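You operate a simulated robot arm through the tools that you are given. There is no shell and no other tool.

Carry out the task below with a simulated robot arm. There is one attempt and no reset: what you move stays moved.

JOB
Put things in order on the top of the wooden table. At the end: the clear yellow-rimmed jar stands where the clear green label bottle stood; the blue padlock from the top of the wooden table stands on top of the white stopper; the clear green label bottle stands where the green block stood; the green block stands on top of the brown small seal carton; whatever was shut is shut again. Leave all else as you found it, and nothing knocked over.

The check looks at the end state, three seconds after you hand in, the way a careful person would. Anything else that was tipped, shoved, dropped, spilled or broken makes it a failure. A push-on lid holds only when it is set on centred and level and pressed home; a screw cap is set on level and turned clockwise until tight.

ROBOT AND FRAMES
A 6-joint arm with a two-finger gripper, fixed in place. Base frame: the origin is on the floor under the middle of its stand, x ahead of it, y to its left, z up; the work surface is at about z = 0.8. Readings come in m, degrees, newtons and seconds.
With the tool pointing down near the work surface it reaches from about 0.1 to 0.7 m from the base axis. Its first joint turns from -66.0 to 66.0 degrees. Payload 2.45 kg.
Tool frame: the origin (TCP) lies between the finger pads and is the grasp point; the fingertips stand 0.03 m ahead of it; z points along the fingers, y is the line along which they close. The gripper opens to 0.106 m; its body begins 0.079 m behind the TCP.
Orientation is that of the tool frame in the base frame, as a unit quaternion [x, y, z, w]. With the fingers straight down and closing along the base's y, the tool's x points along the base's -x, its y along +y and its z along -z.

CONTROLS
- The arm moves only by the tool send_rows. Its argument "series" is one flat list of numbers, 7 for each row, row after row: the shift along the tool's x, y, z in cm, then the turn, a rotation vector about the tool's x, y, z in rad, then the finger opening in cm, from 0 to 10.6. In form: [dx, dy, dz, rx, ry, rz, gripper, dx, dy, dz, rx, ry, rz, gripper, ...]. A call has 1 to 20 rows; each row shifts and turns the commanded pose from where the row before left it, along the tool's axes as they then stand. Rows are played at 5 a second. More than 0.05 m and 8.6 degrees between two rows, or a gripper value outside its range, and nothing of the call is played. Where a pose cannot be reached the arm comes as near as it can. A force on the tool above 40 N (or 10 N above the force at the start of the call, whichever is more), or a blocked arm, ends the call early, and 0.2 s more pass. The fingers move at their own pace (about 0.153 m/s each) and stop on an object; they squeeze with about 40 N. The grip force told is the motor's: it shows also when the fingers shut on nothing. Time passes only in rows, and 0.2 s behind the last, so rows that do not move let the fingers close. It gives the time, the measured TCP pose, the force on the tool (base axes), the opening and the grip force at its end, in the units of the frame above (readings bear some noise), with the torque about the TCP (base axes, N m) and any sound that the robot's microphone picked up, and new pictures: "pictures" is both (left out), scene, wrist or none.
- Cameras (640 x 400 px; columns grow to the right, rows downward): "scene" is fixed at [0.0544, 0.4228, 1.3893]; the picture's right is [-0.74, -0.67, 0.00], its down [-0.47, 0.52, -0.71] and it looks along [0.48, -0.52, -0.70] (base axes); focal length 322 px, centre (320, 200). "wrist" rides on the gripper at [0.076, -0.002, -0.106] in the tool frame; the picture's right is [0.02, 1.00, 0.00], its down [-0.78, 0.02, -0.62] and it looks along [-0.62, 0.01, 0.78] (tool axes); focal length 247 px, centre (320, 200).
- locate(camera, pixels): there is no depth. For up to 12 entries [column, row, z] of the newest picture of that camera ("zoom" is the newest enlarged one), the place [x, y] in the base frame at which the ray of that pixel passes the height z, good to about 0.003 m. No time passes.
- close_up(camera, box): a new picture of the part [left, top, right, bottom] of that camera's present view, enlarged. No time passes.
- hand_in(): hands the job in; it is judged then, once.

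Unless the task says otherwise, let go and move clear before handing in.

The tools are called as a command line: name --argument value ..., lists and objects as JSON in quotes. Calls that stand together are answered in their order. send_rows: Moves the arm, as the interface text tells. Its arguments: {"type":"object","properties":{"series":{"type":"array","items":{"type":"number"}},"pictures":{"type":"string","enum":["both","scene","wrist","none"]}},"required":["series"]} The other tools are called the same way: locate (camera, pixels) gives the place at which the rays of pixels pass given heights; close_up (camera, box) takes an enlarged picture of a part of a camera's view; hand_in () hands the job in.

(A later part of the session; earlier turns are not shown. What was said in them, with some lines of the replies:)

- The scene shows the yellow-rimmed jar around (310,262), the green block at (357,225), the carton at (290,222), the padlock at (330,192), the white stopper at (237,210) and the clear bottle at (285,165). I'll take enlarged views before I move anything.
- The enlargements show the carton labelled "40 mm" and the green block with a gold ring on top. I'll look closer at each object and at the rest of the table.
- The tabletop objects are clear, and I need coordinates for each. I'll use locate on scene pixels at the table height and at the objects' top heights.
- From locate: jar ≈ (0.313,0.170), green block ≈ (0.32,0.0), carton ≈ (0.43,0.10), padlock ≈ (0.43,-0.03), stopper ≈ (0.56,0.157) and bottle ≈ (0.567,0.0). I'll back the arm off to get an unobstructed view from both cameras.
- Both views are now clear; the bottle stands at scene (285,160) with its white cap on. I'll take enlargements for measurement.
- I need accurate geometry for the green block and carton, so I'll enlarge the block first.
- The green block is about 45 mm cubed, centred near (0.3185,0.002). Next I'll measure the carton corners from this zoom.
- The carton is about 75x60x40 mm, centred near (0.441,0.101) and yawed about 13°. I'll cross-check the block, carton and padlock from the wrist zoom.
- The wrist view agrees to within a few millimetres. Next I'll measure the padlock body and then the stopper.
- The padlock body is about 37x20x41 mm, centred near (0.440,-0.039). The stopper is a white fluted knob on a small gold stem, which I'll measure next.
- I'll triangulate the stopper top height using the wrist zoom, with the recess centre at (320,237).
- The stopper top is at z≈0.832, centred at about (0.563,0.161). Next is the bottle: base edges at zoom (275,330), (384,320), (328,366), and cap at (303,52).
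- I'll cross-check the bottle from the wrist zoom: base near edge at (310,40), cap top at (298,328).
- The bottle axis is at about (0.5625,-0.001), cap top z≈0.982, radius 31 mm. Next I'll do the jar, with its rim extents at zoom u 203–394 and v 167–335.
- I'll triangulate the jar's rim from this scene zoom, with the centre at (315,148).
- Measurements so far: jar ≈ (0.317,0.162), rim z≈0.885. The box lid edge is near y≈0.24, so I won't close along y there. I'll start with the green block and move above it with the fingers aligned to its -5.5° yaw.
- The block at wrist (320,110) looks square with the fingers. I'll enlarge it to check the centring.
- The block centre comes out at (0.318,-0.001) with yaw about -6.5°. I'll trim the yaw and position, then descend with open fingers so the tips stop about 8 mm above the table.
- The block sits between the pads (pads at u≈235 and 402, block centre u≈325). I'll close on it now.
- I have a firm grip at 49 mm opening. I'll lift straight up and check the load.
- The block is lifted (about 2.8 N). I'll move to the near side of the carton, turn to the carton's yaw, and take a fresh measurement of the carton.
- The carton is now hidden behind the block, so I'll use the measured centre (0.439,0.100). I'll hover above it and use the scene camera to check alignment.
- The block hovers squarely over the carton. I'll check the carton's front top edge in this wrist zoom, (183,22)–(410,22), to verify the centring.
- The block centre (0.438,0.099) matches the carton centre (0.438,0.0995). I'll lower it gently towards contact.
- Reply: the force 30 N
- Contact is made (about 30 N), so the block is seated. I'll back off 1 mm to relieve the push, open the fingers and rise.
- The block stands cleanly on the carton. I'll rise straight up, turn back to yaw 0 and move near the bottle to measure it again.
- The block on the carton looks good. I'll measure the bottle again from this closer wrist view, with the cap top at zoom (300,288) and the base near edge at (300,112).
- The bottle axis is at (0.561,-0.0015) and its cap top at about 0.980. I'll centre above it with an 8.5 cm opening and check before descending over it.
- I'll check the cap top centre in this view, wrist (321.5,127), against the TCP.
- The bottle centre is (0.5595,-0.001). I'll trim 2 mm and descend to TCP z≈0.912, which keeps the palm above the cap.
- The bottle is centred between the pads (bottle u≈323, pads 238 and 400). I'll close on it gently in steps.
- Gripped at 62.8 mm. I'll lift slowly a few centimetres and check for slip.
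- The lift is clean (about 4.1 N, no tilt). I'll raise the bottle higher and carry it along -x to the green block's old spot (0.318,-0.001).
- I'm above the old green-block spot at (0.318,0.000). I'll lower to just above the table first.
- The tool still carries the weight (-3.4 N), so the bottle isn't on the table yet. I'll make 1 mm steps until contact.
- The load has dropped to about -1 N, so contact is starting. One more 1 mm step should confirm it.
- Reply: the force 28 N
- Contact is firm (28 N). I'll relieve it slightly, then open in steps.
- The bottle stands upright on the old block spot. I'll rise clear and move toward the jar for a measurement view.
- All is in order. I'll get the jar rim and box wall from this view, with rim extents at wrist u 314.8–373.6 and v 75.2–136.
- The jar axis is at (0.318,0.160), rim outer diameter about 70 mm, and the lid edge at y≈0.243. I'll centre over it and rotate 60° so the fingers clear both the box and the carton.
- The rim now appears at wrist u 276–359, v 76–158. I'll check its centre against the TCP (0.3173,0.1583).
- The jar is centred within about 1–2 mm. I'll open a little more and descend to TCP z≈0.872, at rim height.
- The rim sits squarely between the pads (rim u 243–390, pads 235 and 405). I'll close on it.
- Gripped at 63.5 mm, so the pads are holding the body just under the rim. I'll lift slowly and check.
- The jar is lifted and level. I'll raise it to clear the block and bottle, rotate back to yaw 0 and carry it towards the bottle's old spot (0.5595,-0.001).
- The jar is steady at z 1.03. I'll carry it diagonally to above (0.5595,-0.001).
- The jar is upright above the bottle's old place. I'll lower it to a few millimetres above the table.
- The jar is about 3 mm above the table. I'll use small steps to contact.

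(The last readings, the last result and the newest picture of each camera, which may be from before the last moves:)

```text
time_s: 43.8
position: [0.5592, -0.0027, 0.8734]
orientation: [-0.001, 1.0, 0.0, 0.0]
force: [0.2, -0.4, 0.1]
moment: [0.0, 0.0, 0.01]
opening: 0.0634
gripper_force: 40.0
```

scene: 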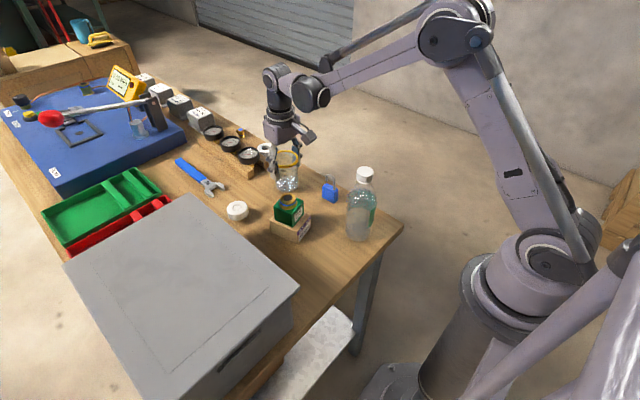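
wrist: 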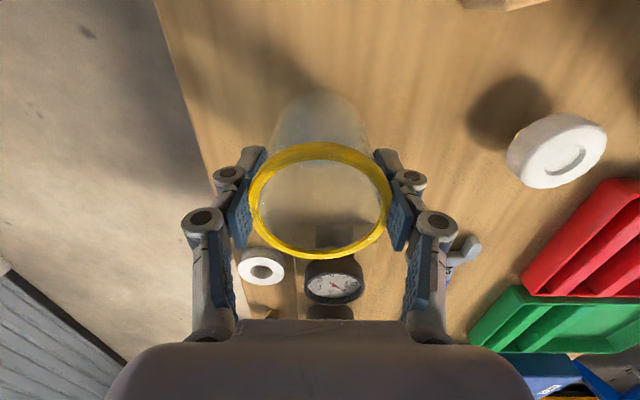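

send_rows --series '[0, 0, 0.06, 0, 0, 0, 6.0, 0, 0, 0.04, 0, 0, 0, 6.0, 0, 0, 0, 0, 0, 0, 6.0]' --pictures "none"

```text
time_s: 44.6
position: [0.5595, -0.0009, 0.8736]
orientation: [0.0, 1.0, 0.001, 0.0]
force: [0.5, -0.5, 2.0]
moment: [0.01, 0.02, -0.07]
opening: 0.0633
gripper_force: 39.7
```

The force just turned to +2 N, so contact is starting. One more small step.

send_rows --series '[0, 0, 0.05, 0, 0, 0, 6.0, 0, 0, 0, 0, 0, 0, 6.0]' --pictures "none"

```text
time_s: 45.2
position: [0.5594, -0.0014, 0.8732]
orientation: [0.0, 1.0, 0.0, 0.001]
force: [0.2, 0.0, 10.0]
moment: [0.0, -0.02, -0.07]
opening: 0.063
gripper_force: 39.6
```

The jar is seated with 10 N contact. I'll open in steps.

send_rows --series '[0, 0, -0.02, 0, 0, 0, 6.6, 0, 0, 0, 0, 0, 0, 7.2, 0, 0, 0, 0, 0, 0, 8.2, 0, 0, 0, 0, 0, 0, 9.4, 0, 0, 0, 0, 0, 0, 9.6, 0, 0, 0, 0, 0, 0, 9.6]'

close_up --camera "scene" --box '[230, 90, 350, 210]'

```text
time_s: 46.6
position: [0.5596, -0.0011, 0.8722]
orientation: [0.0, 1.0, -0.001, 0.0]
force: [-0.2, 0.3, -0.8]
moment: [0.01, 0.02, 0.01]
opening: 0.0959
gripper_force: 0.0
```

scene: 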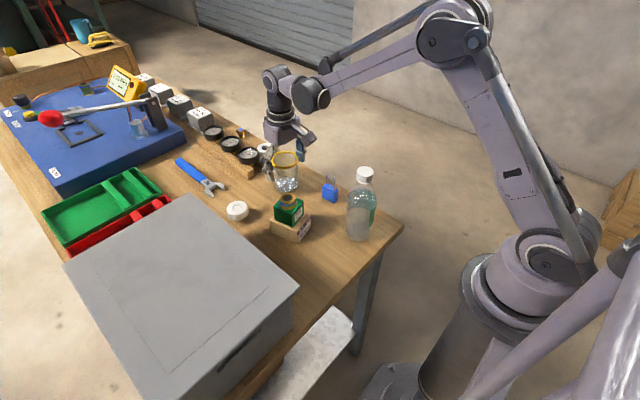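
wrist: 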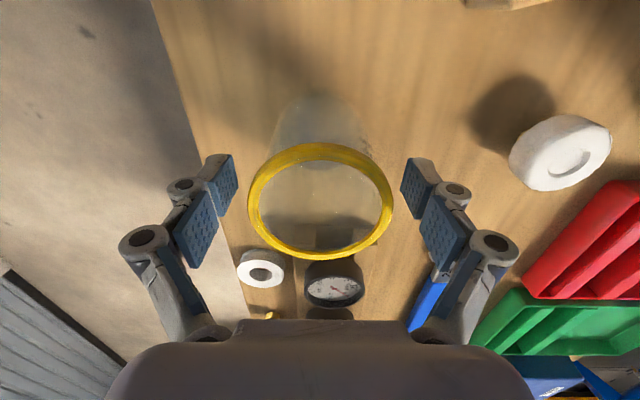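

```text
3.33 times, centred on (290, 150) of scene
```

zoom: 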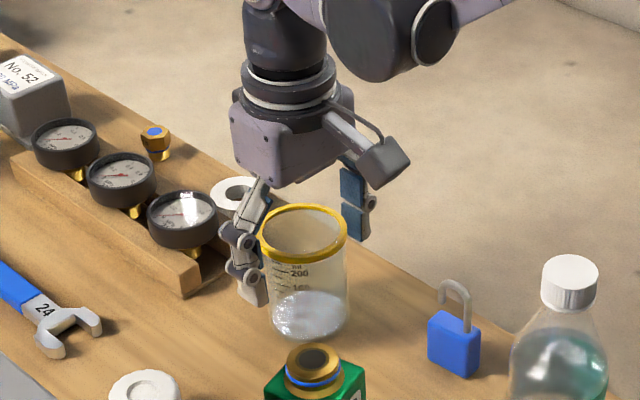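

The jar stands upright where the bottle was. I'll rise clear, then go above the padlock area for a measurement. I'll use a 90°-turned grasp there so the camera boom stays away from the bottle.

send_rows --series '[0, 0, -2.5, 0, 0, 0, 9.6, 0, 0, -4.5, 0, 0, 0, 9.6, 0, 0, -4.5, 0, 0, 0, 9.6, 0, 0, -4.5, 0, 0, 0, 9.6, 0, 0, -3.0, 0, 0, 0, 8.0, 3.7, -1.0, 0, 0, 0, 0, 6.5, 3.7, -1.0, 0, 0, 0, 0, 6.5, 3.7, -1.0, 0, 0, 0, 0, 6.5, 3.7, -1.0, 0, 0, 0, 0, 6.5, 0, 0, 0, 0, 0, 0, 6.5]'

close_up --camera "wrist" --box '[260, 40, 400, 180]'

close_up --camera "scene" --box '[230, 90, 410, 250]'

```text
time_s: 48.8
position: [0.4095, -0.0416, 1.0623]
orientation: [0.0, 1.0, 0.0, 0.0]
force: [-0.9, -0.9, -0.3]
moment: [0.02, 0.0, 0.02]
opening: 0.065
gripper_force: 0.0
```

scene: 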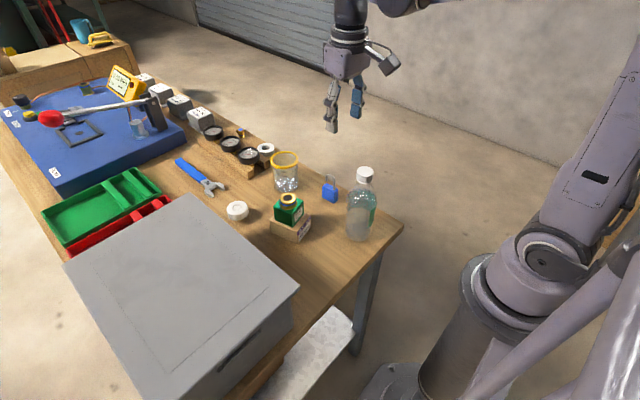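
wrist: 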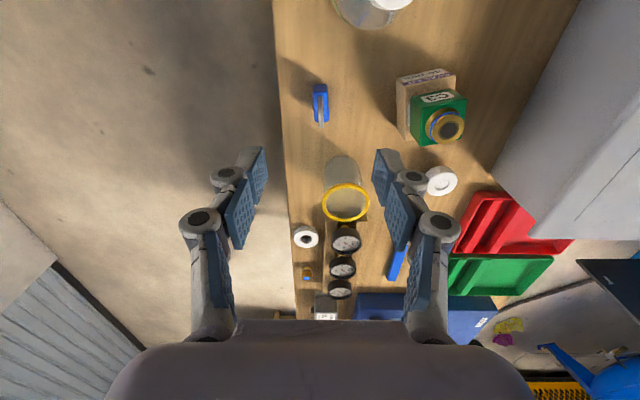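

```text
2.86 times, centred on (330, 110) of wrist
```

zoom: 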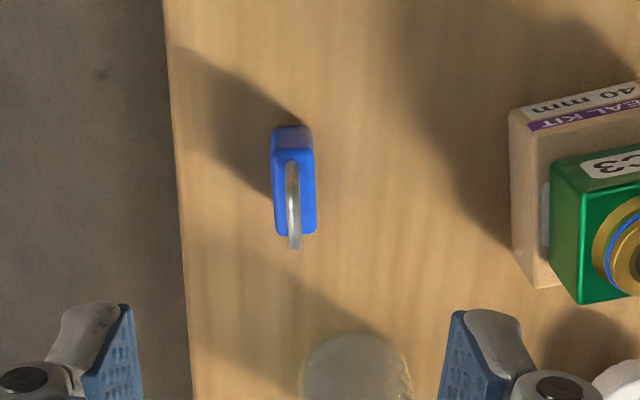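

```text
2.50 times, centred on (320, 170) of scene
```

zoom: 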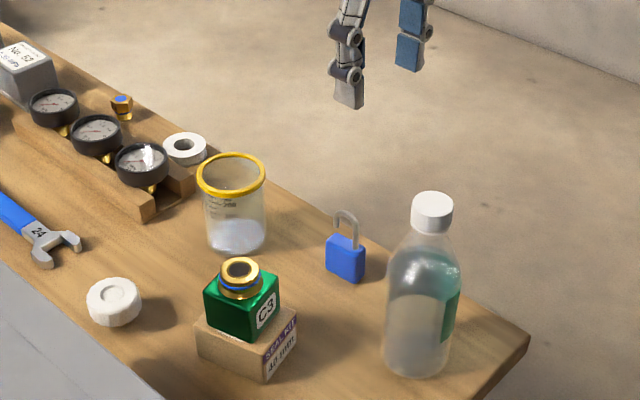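

All three moved items stand properly. I'll enlarge the padlock for its exact pose.

close_up --camera "wrist" --box '[296, 74, 344, 134]'

```text
6.67 times, centred on (320, 104) of wrist
```

zoom: 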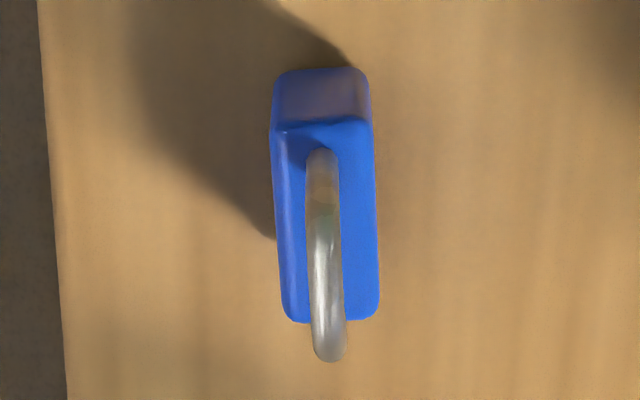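

locate --camera "zoom" --pixels '[[272, 132, 0.841], [373, 124, 0.841], [284, 318, 0.841], [380, 314, 0.841], [278, 72, 0.8], [368, 72, 0.8], [322, 155, 0.841], [329, 355, 0.87], [329, 340, 0.875], [274, 125, 0.841], [282, 322, 0.841]]'

close_up --camera "scene" --box '[310, 166, 352, 210]'

```text
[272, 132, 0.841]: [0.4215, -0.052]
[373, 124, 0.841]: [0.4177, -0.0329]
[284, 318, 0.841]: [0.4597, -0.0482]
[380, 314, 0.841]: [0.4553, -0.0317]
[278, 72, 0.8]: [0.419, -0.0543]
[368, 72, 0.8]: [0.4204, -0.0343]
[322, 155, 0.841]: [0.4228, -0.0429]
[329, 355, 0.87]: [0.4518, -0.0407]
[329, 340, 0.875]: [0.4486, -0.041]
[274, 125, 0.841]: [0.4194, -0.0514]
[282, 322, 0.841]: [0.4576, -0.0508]
```

```text
9.09 times, centred on (331, 188) of scene
```

zoom: 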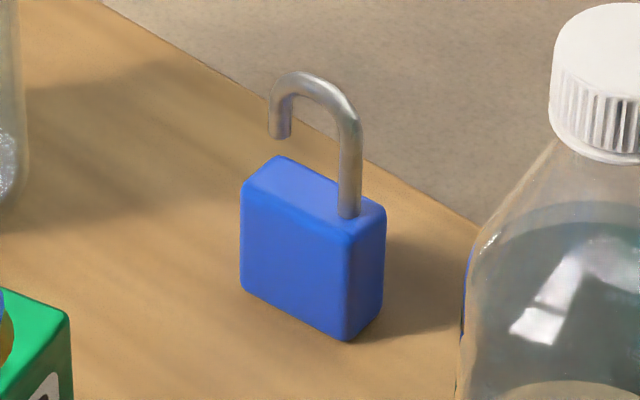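

The padlock centre is (0.439,-0.0405) with yaw about +4° and size 38x19 mm. I'll centre above it and turn -94° so the fingers close along its length.

send_rows --series '[-2.95, 0.11, 0, 0, 0, 0, 6.5, 0, 0, 0, 0, 0, -0.1367, 6.5, 0, 0, 0, 0, 0, -0.1367, 6.5, 0, 0, 0, 0, 0, -0.1367, 6.5, 0, 0, 0, 0, 0, -0.1367, 6.5, 0, 0, 0, 0, 0, -0.1367, 6.5, 0, 0, 0, 0, 0, -0.1367, 6.5, 0, 0, 0, 0, 0, -0.1367, 6.5, 0, 0, 0, 0, 0, -0.1367, 6.5, 0, 0, 0, 0, 0, -0.1367, 6.5, 0, 0, 0, 0, 0, -0.1367, 6.5, 0, 0, 0, 0, 0, -0.1367, 6.5, 0, 0, 0, 0, 0, -0.1367, 6.5, 0, 0, 3, 0, 0, 0, 6.5, 0, 0, 3, 0, 0, 0, 6.5, 0, 0, 0, 0, 0, 0, 6.5]'

close_up --camera "wrist" --box '[250, 60, 390, 200]'

close_up --camera "scene" --box '[250, 90, 410, 250]'

```text
time_s: 52.2
position: [0.4393, -0.0396, 1.0018]
orientation: [0.731, -0.682, 0.0, 0.0]
force: [-0.1, 0.0, 0.0]
moment: [-0.02, -0.01, -0.01]
opening: 0.0647
gripper_force: 0.0
```

scene: 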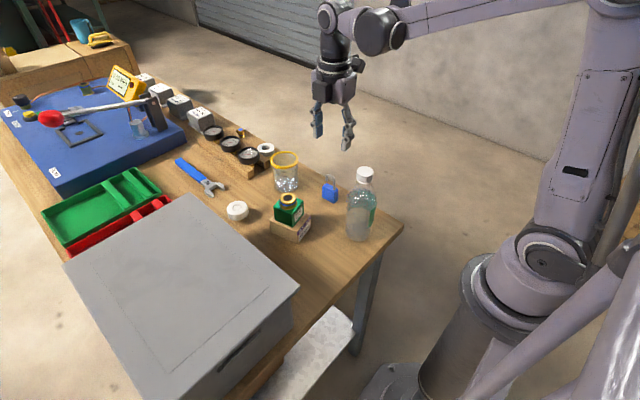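
wrist: 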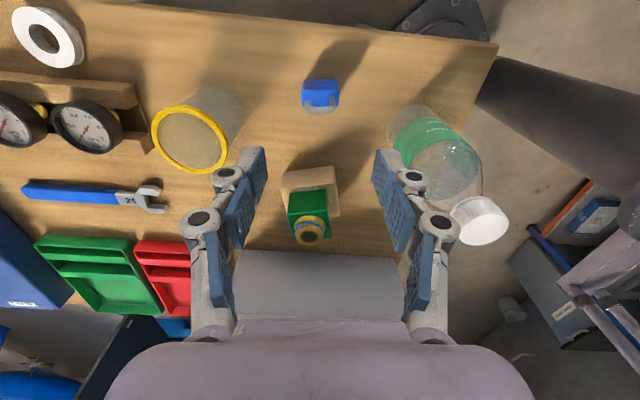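

```text
2.86 times, centred on (320, 130) of wrist
```

zoom: 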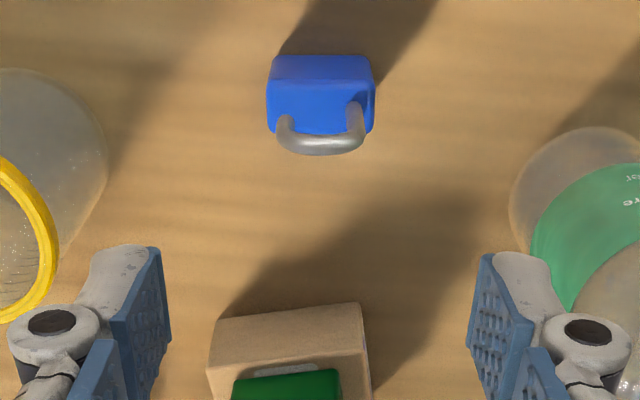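

```text
2.50 times, centred on (330, 170) of scene
```

zoom: 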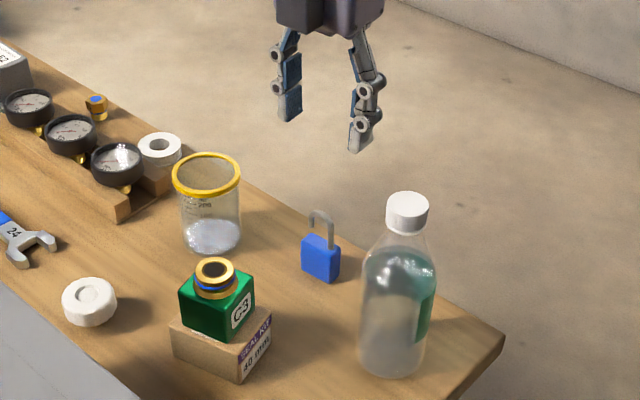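

The padlock looks square to the fingers now, at zoom u 267–376. I'll check its centre.

locate --camera "zoom" --pixels '[[267, 88, 0.841], [376, 85, 0.841], [270, 132, 0.841], [374, 130, 0.841], [276, 56, 0.8], [366, 55, 0.8]]'

close_up --camera "wrist" --box '[296, 70, 344, 120]'

```text
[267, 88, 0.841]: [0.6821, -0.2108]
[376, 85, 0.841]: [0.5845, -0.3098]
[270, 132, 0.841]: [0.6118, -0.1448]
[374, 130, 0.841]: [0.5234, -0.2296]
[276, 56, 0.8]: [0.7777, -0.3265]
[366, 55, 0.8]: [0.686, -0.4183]
```

```text
8.00 times, centred on (320, 95) of wrist
```

zoom: 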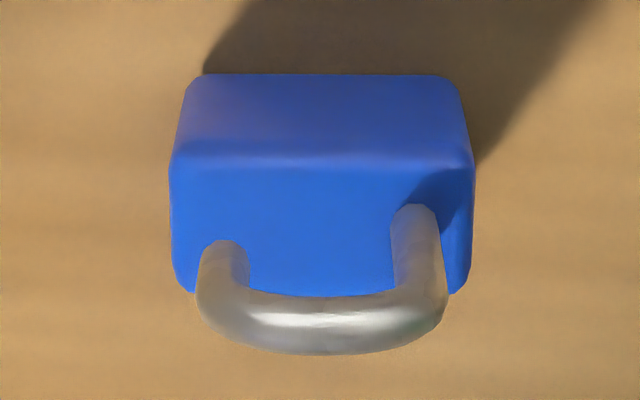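

That locate used the scene zoom by mistake. I'll repeat it on the new wrist zoom.

locate --camera "zoom" --pixels '[[170, 158, 0.841], [474, 160, 0.841], [178, 292, 0.841], [467, 292, 0.841], [187, 76, 0.8], [458, 76, 0.8], [320, 225, 0.841], [415, 210, 0.841]]'

```text
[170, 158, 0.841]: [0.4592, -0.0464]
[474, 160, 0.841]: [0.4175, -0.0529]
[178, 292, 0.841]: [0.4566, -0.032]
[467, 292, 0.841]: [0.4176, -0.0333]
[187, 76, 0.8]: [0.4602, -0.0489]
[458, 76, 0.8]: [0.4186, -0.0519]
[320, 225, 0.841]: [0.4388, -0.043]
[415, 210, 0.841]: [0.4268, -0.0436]
```

The padlock centre is (0.438,-0.041). I'll trim about 1.5 mm and descend to z≈0.84, leaving the tips about 1 cm above the table.

send_rows --series '[0.14, 0.11, 3.0, 0, 0, 0, 6.5, 0, 0, 3.5, 0, 0, 0, 6.5, 0, 0, 3.5, 0, 0, 0, 6.5, 0, 0, 3.0, 0, 0, 0, 6.5, 0, 0, 2.0, 0, 0, 0, 6.5, 0, 0, 1.2, 0, 0, 0, 6.5, 0, 0, 0, 0, 0, 0, 6.5]'

close_up --camera "scene" --box '[280, 130, 390, 240]'

close_up --camera "wrist" --box '[220, 100, 420, 280]'

```text
time_s: 53.8
position: [0.4395, -0.042, 0.8397]
orientation: [0.731, -0.683, 0.0, 0.0]
force: [-1.0, 0.6, -0.3]
moment: [0.0, 0.0, -0.01]
opening: 0.0649
gripper_force: 0.1
```

scene: 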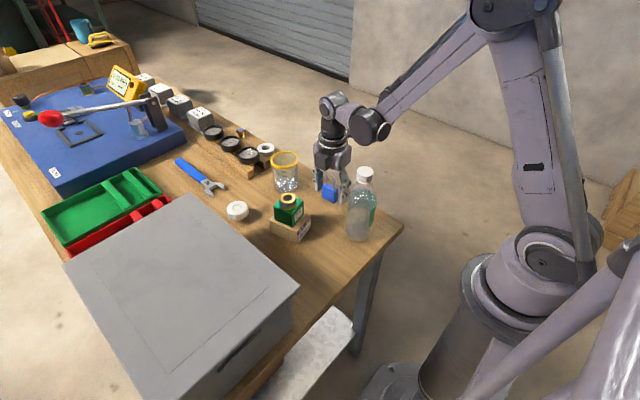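
wrist: 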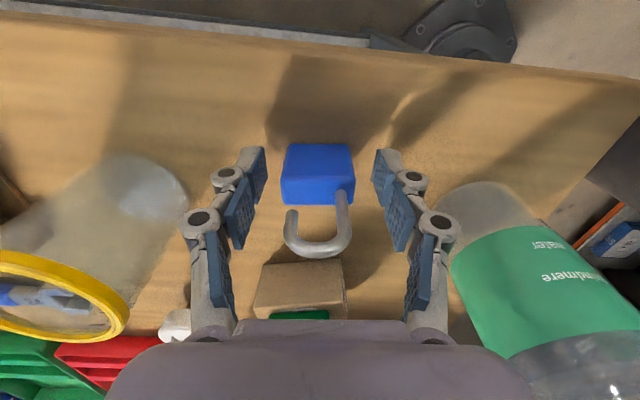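

```text
3.64 times, centred on (335, 185) of scene
```

zoom: 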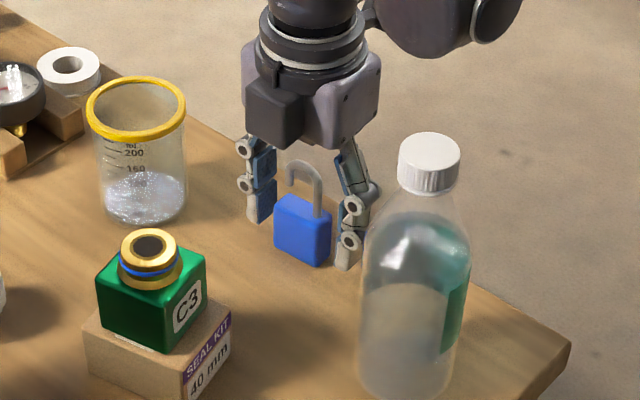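

```text
2.22 times, centred on (320, 190) of wrist
```

zoom: 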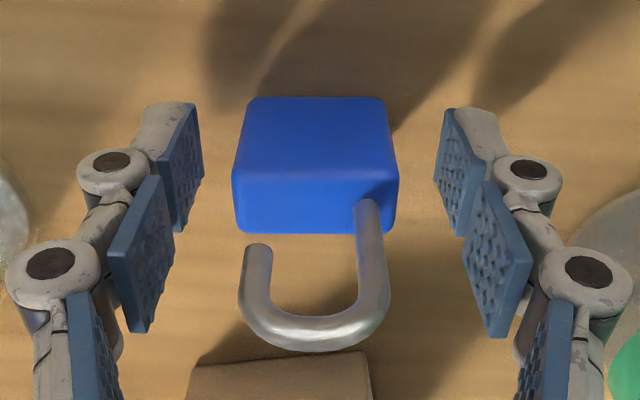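

The padlock sits square and centred between the pads, so I'll close on it.

send_rows --series '[0, 0, 0, 0, 0, 0, 5.2, 0, 0, 0, 0, 0, 0, 4.4, 0, 0, 0, 0, 0, 0, 3.6, 0, 0, 0, 0, 0, 0, 2.8, 0, 0, 0, 0, 0, 0, 2.8]'

close_up --camera "scene" --box '[280, 130, 390, 240]'

close_up --camera "wrist" --box '[220, 100, 420, 280]'

```text
time_s: 55.0
position: [0.4401, -0.0417, 0.8394]
orientation: [0.731, -0.682, 0.0, 0.0]
force: [0.8, 1.2, 2.6]
moment: [-0.02, 0.01, -0.02]
opening: 0.0391
gripper_force: 40.0
```

scene: 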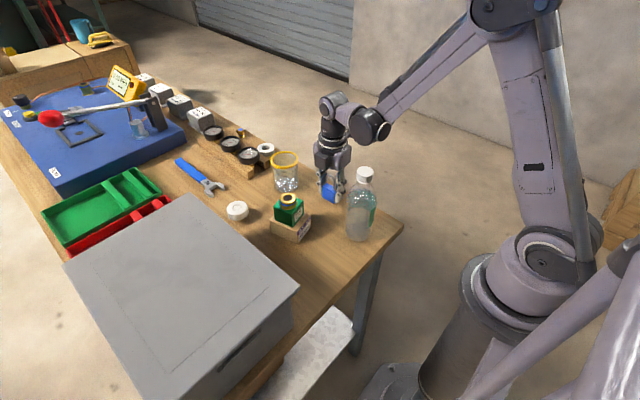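
wrist: 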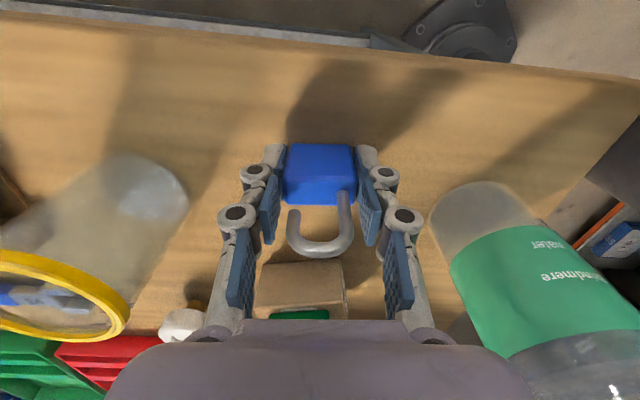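

```text
3.64 times, centred on (335, 185) of scene
```

zoom: 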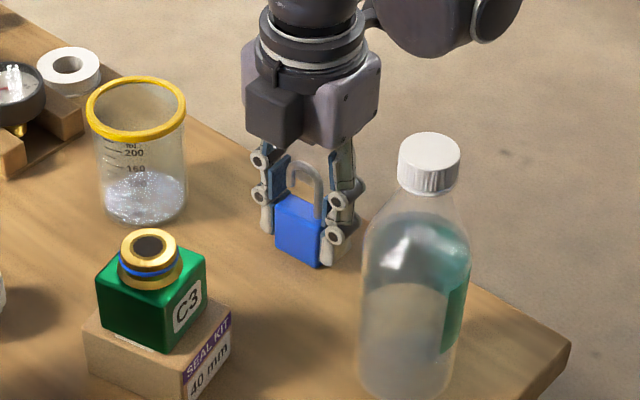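

```text
2.22 times, centred on (320, 190) of wrist
```

zoom: 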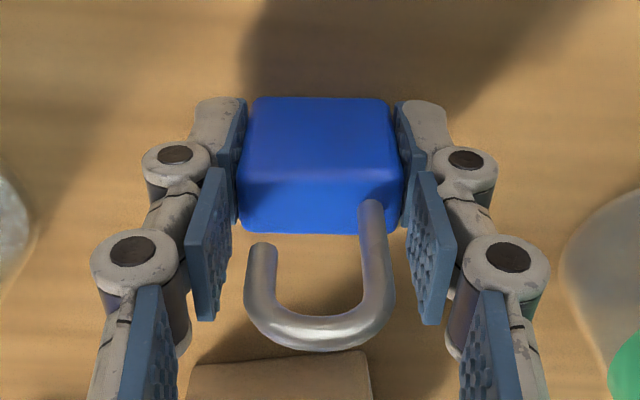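

The padlock is gripped at 39 mm. I'll lift it straight up.

send_rows --series '[0, 0, -0.5, 0, 0, 0, 2.8, 0, 0, -2, 0, 0, 0, 2.8, 0, 0, -4, 0, 0, 0, 2.8, 0, 0, -4, 0, 0, 0, 2.8, 0, 0, -3.5, 0, 0, 0, 2.8, 0, 0, 0, 0, 0, 0, 2.8]'

close_up --camera "scene" --box '[212, 188, 262, 232]'

```text
time_s: 56.4
position: [0.4382, -0.0416, 0.9809]
orientation: [0.731, -0.682, 0.0, 0.0]
force: [-0.4, -0.4, -1.9]
moment: [0.02, 0.0, 0.01]
opening: 0.0386
gripper_force: 40.7
```

scene: 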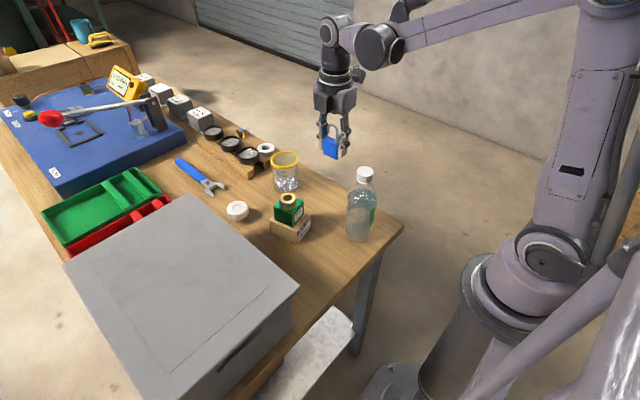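
wrist: 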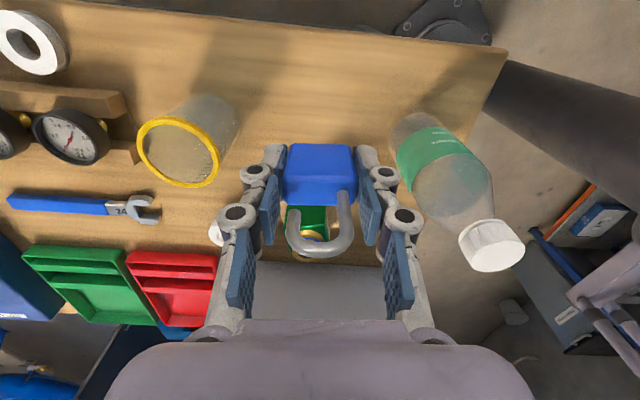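

```text
9.09 times, centred on (237, 210) of scene
```

zoom: 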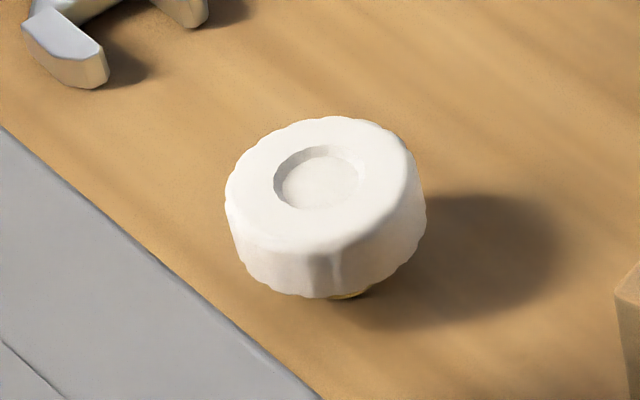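

The padlock is lifted (1.9 N). I'll move to a pose beside the stopper where the wrist camera sees it unobstructed.

send_rows --series '[-2.744, -1.1, 0, 0, 0, 0, 2.8, -3.744, -1.5, 0, 0, 0, 0, 2.8, -3.744, -1.5, 0, 0, 0, 0, 2.8, -3.744, -1.5, 0, 0, 0, 0, 2.8, -2.744, -1.1, 0, 0, 0, 0, 2.8, -2.0, -0.8, 0, 0, 0, 0, 2.8, 0, 0, 0, 0, 0, 0, 2.8]'

close_up --camera "wrist" --box '[200, 60, 320, 160]'

```text
time_s: 58.0
position: [0.5004, 0.1511, 0.9797]
orientation: [0.731, -0.682, 0.0, 0.0]
force: [1.0, -1.3, -1.0]
moment: [0.03, 0.0, 0.06]
opening: 0.0386
gripper_force: 39.7
```

scene: 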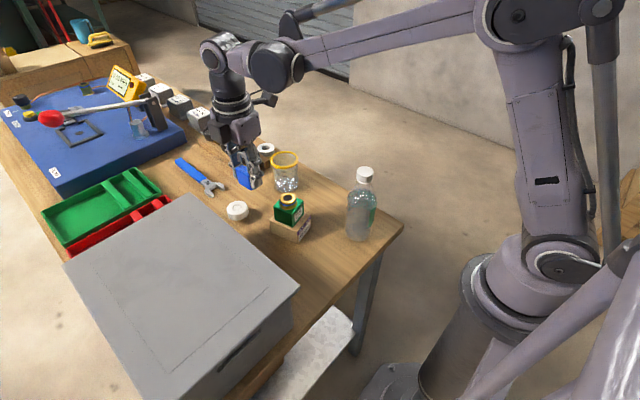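
wrist: 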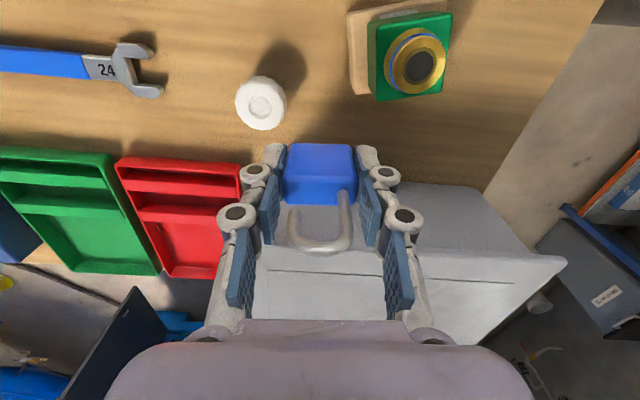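

```text
4.00 times, centred on (260, 110) of wrist
```

zoom: 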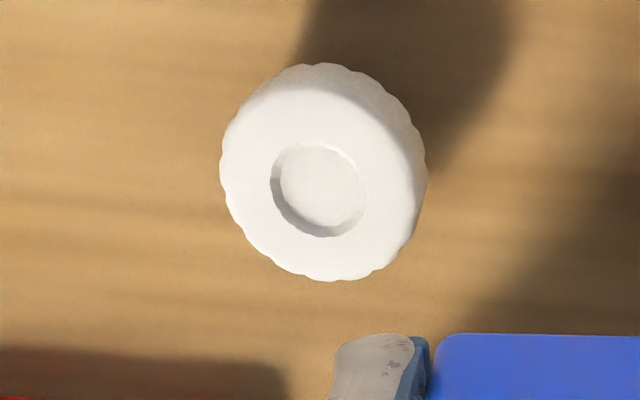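

This is an almost vertical view of the stopper, with its recess centred at zoom (318,190). I'll locate it.

locate --camera "zoom" --pixels '[[318, 190, 0.828], [318, 190, 0.832], [318, 190, 0.836], [219, 170, 0.825], [418, 205, 0.825], [315, 95, 0.832], [330, 280, 0.825], [271, 190, 0.83], [366, 190, 0.83]]'

locate --camera "scene" --pixels '[[237, 207.1, 0.828], [237, 207.1, 0.832], [237, 207.1, 0.836]]'

```text
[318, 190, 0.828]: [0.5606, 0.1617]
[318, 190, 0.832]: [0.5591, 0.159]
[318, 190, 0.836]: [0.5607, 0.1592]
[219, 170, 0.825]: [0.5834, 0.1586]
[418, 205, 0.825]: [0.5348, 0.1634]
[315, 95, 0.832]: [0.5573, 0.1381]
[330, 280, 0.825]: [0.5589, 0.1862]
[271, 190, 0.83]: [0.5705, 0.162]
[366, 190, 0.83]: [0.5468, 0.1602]
```

```text
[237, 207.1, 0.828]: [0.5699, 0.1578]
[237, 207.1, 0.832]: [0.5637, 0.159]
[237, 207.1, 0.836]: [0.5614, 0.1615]
```

The stopper centre is (0.560,0.160) with its top at z≈0.834. I'll move above it, lower to about 2 cm above, and check.

send_rows --series '[-0.25, -2.0, 0, 0, 0, 0, 2.8, -0.16, -2.2, 0, 0, 0, 0, 2.8, -0.1, -1.8, 0, 0, 0, 0, 2.8, 0, 0, 3, 0, 0, 0, 2.8, 0, 0, 3, 0, 0, 0, 2.8, 0, 0, 2, 0, 0, 0, 2.8, 0, 0, 0, 0, 0, 0, 2.8]'

close_up --camera "scene" --box '[195, 155, 285, 235]'

close_up --camera "wrist" --box '[240, 80, 400, 240]'

```text
time_s: 59.6
position: [0.5616, 0.1605, 0.9003]
orientation: [0.731, -0.683, 0.0, -0.001]
force: [0.1, -0.5, -1.5]
moment: [-0.02, 0.02, 0.03]
opening: 0.0391
gripper_force: 40.3
```

scene: 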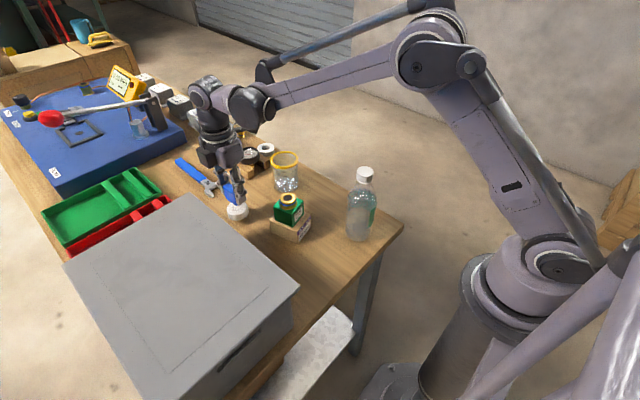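
wrist: 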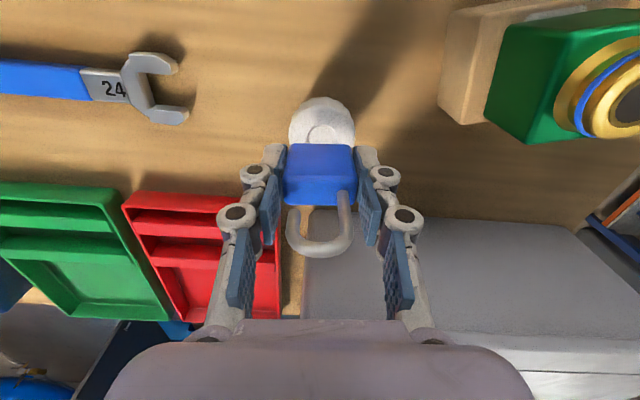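

```text
5.00 times, centred on (240, 195) of scene
```

zoom: 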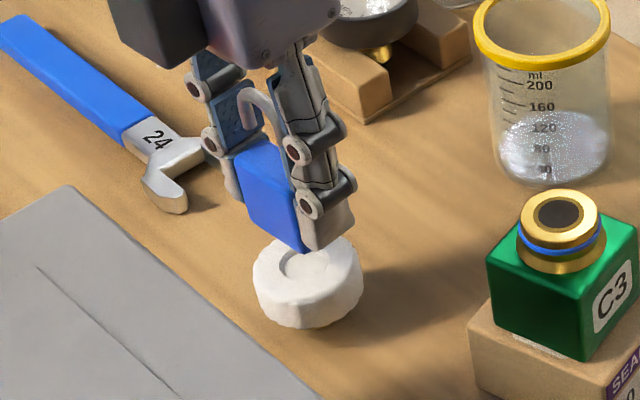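

```text
2.50 times, centred on (320, 160) of wrist
```

zoom: 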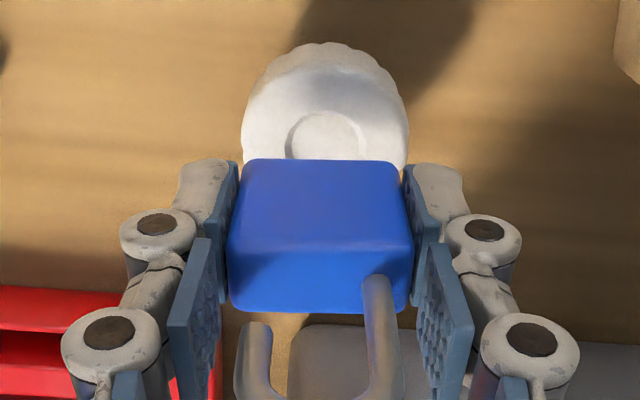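

I'll verify the y-centring: the padlock's lower front edge is at zoom (321,160), and the recess's far edge at (326,112).

locate --camera "zoom" --pixels '[[321, 160, 0.861], [242, 161, 0.861], [401, 162, 0.861], [326, 112, 0.834], [285, 148, 0.834], [368, 148, 0.834], [242, 130, 0.825], [408, 130, 0.825], [325, 68, 0.834]]'

```text
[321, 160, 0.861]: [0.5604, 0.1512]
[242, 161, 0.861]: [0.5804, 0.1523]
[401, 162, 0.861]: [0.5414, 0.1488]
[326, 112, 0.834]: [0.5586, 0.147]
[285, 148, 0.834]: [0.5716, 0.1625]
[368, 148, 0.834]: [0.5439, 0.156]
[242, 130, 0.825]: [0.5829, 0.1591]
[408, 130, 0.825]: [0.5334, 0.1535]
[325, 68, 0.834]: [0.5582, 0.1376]
```

The padlock is within about 2 mm of the stopper centre. I'll trim 1.5 mm and lower to just above contact.

send_rows --series '[0.06, 0.15, 0, 0, 0, 0, 2.8, 0, 0, 1.0, 0, 0, 0, 2.8, 0, 0, 0.7, 0, 0, 0, 2.8, 0, 0, 0.4, 0, 0, 0, 2.8, 0, 0, 0, 0, 0, 0, 2.8]'

close_up --camera "scene" --box '[205, 170, 275, 235]'

```text
time_s: 60.8
position: [0.5603, 0.1585, 0.8786]
orientation: [0.73, -0.683, 0.0, 0.0]
force: [0.0, 0.0, -1.1]
moment: [-0.01, 0.0, 0.01]
opening: 0.0389
gripper_force: 39.6
```

scene: 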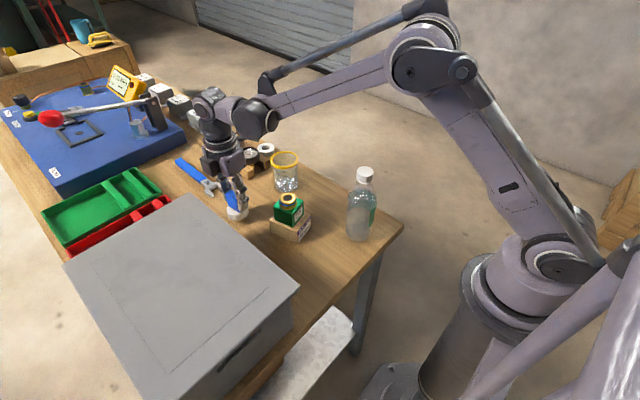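
wrist: 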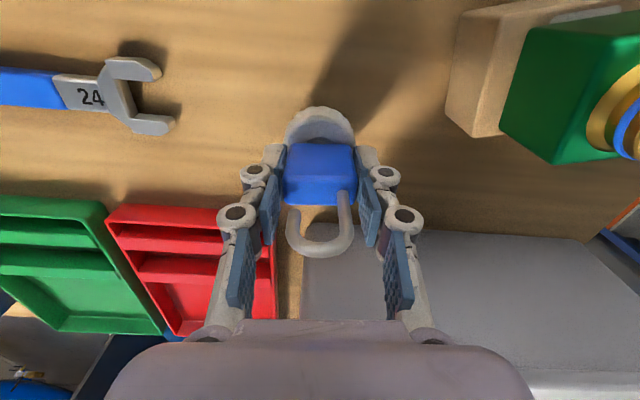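

```text
6.15 times, centred on (240, 202) of scene
```

zoom: 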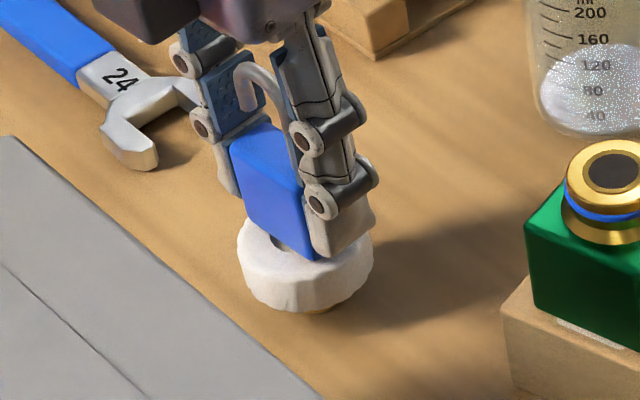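

The padlock is a few millimetres above the stopper. I'll step down 1 mm at a time.

send_rows --series '[0, 0, 0.1, 0, 0, 0, 2.8, 0, 0, 0.1, 0, 0, 0, 2.8, 0, 0, 0, 0, 0, 0, 2.8]' --pictures "none"

```text
time_s: 61.6
position: [0.5592, 0.1593, 0.8777]
orientation: [0.73, -0.683, 0.0, 0.0]
force: [-0.4, -0.2, 11.6]
moment: [0.0, -0.01, 0.01]
opening: 0.039
gripper_force: 40.5
```

Contact is made at 11.6 N with near-zero moment, so the padlock is well centred. I'll relieve slightly and open in small steps.

send_rows --series '[0, 0, -0.06, 0, 0, 0, 2.8, 0, 0, 0, 0, 0, 0, 2.8, 0, 0, 0, 0, 0, 0, 4.1, 0, 0, 0, 0, 0, 0, 4.6, 0, 0, 0, 0, 0, 0, 5.4, 0, 0, 0, 0, 0, 0, 6.4, 0, 0, 0, 0, 0, 0, 6.4]'

close_up --camera "scene" --box '[205, 170, 275, 235]'

close_up --camera "wrist" --box '[240, 80, 400, 240]'

```text
time_s: 63.2
position: [0.5599, 0.1592, 0.877]
orientation: [0.731, -0.682, 0.0, 0.001]
force: [0.7, -0.5, -0.7]
moment: [0.02, 0.02, -0.01]
opening: 0.0643
gripper_force: 0.0
```

scene: 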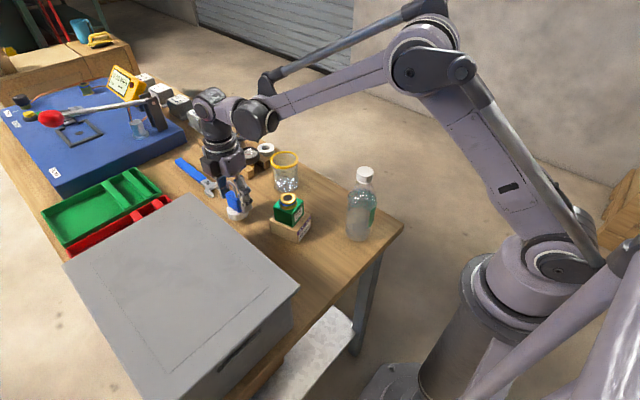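
wrist: 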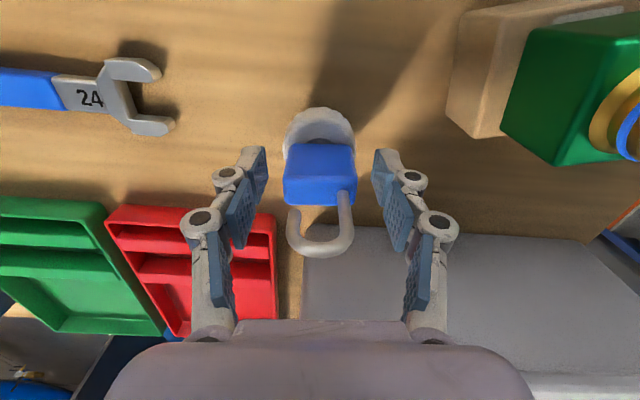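

```text
6.15 times, centred on (240, 202) of scene
```

zoom: 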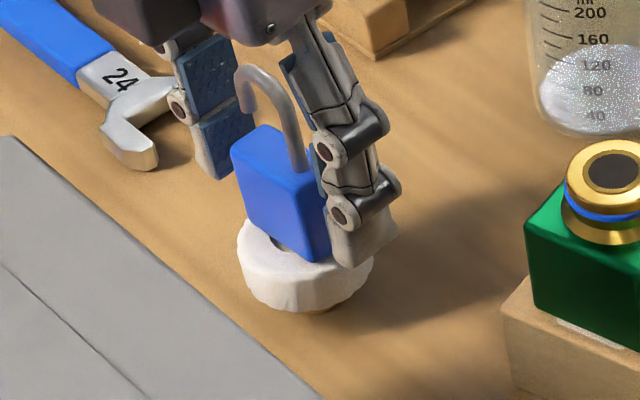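

```text
2.50 times, centred on (320, 160) of wrist
```

zoom: 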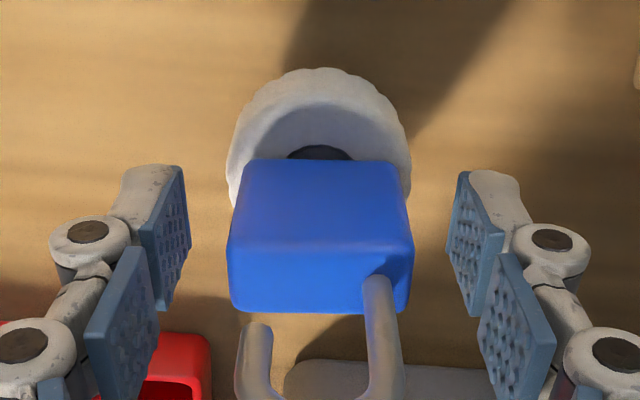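

The padlock stands level and centred on the stopper. I'll rise straight up clear of it, then retreat for a final inspection.

send_rows --series '[0, 0, -1.5, 0, 0, 0, 6.4, 0, 0, -3, 0, 0, 0, 6.4, 0, 0, -4.5, 0, 0, 0, 6.4, 0, 0, -4.5, 0, 0, 0, 6.4, 0, 0, -4.5, 0, 0, 0, 6.4, 0, 0, -4.0, 0, 0, 0, 6.4, 0, 4.0, 0, 0, 0, 0, 6.4, 0, 4.5, 0, 0, 0, 0, 6.4, 0, 4.5, 0, 0, 0, 0, 6.4, 0, 4.5, 0, 0, 0, 0, 6.4, 0, 0, 0, 0, 0, 0.14, 6.4, 0, 0, 0, 0, 0, 0.14, 6.4, 0, 0, 0, 0, 0, 0.14, 6.4, 0, 0, 0, 0, 0, 0.14, 6.4, 0, 0, 0, 0, 0, 0.14, 6.4, 0, 0, 0, 0, 0, 0.14, 6.4, 0, 0, 0, 0, 0, 0.14, 6.4, 0, 0, 0, 0, 0, 0.14, 6.4, 0, 0, 0, 0, 0, 0, 6.4]'

close_up --camera "scene" --box '[200, 110, 400, 260]'

close_up --camera "scene" --box '[205, 170, 275, 235]'

```text
time_s: 67.2
position: [0.3845, 0.1479, 1.0982]
orientation: [-0.255, 0.967, 0.0, 0.0]
force: [0.5, 0.4, 0.0]
moment: [0.03, 0.0, 0.01]
opening: 0.0641
gripper_force: 0.2
```

scene: 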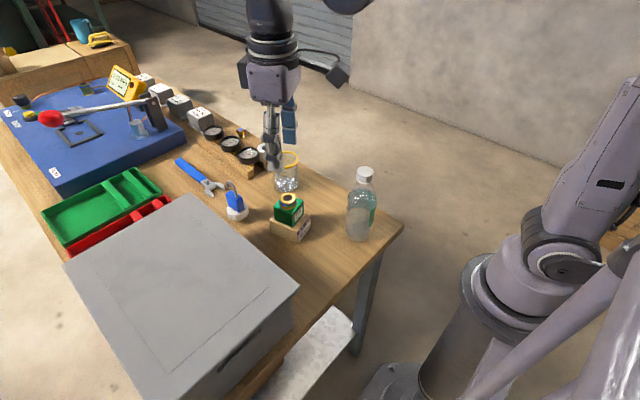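
wrist: 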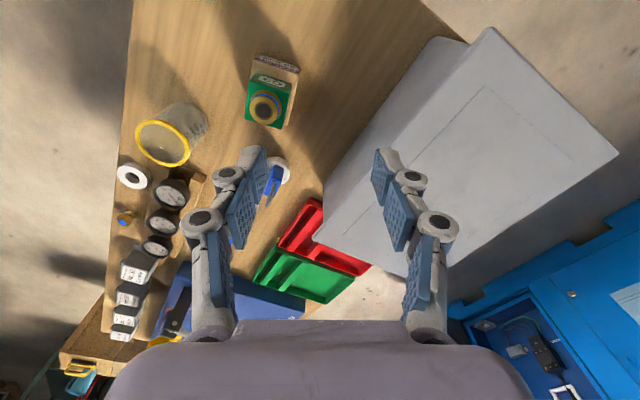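

```text
2.67 times, centred on (300, 185) of scene
```

zoom: 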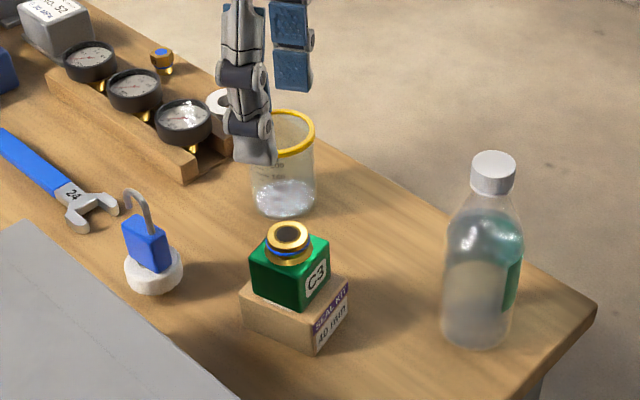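

```text
6.15 times, centred on (240, 202) of scene
```

zoom: 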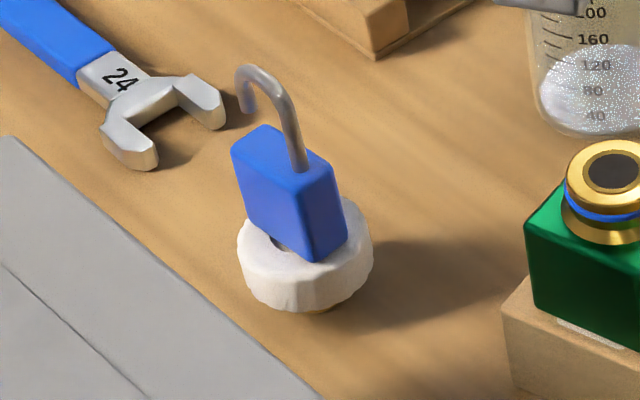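

All items stand properly. I'll double-check how well the padlock is centred on the stopper using this zoom.

locate --camera "zoom" --pixels '[[313, 262, 0.837], [347, 238, 0.837], [244, 213, 0.837], [303, 236, 0.837], [240, 250, 0.825], [373, 245, 0.825], [305, 311, 0.812]]'

close_up --camera "scene" --box '[220, 178, 256, 224]'

close_up --camera "wrist" --box '[240, 130, 320, 230]'

```text
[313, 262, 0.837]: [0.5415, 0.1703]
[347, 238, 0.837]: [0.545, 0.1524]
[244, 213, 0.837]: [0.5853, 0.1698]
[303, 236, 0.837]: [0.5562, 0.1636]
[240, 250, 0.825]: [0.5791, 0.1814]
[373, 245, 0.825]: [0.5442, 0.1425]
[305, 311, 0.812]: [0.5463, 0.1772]
```

```text
8.70 times, centred on (238, 201) of scene
```

zoom: 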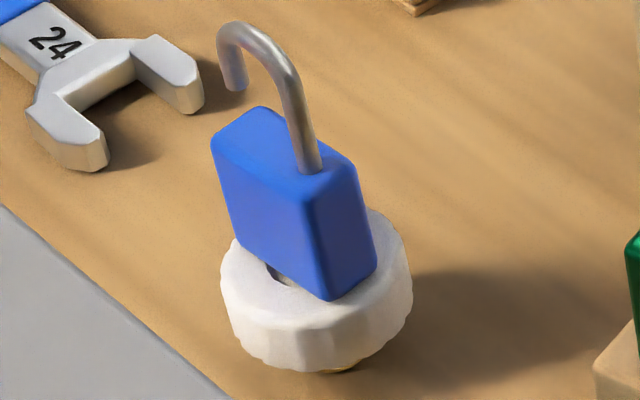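

```text
4.00 times, centred on (280, 180) of wrist
```

zoom: 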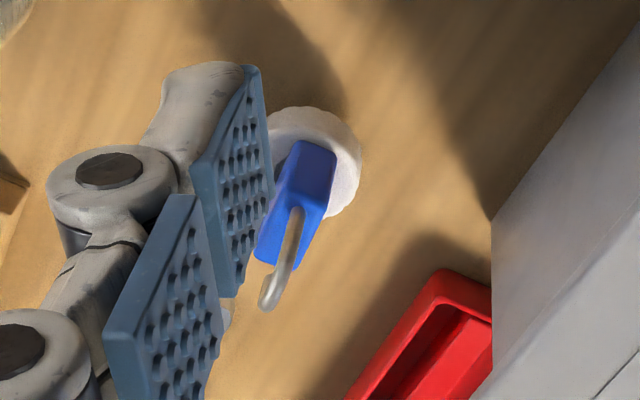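

The padlock is within about 3 mm of the stopper centre and upright. I'll compare the carton with its original view (same crop as before) and check the bottle and jar.

close_up --camera "scene" --box '[258, 196, 322, 246]'

close_up --camera "scene" --box '[326, 160, 390, 250]'

```text
8.00 times, centred on (290, 221) of scene
```

zoom: 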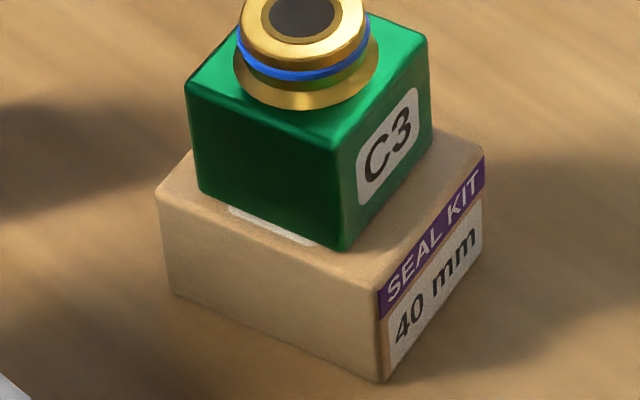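

```text
4.44 times, centred on (358, 205) of scene
```

zoom: 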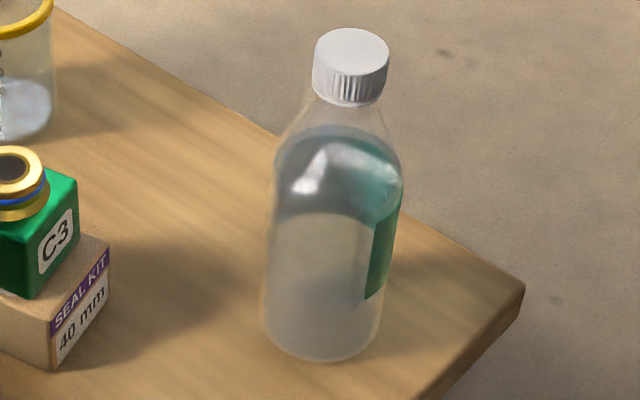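

The carton corners match the original view: (157,193) and (172,297) have not moved. The block sits squarely on the carton, the bottle and jar stand upright, the padlock rests on the stopper, and the arm is clear. I'm handing in.

hand_in

```text
The job is handed in.
```

The job is done and handed in, but I haven't seen the result of the check. At my last look, everything stood upright:

- **Green block:** it stands on top of the brown seal carton, and the carton has not moved from where it was.
- **Green label bottle:** it stands where the green block stood, with its cap still on.
- **Yellow-rimmed jar:** it stands where the bottle stood.
- **Blue padlock:** it stands on the white stopper, about 3 mm off centre.

Nothing that was shut had to be opened, and I saw nothing else disturbed. The gripper was open and well above the table when I handed in.
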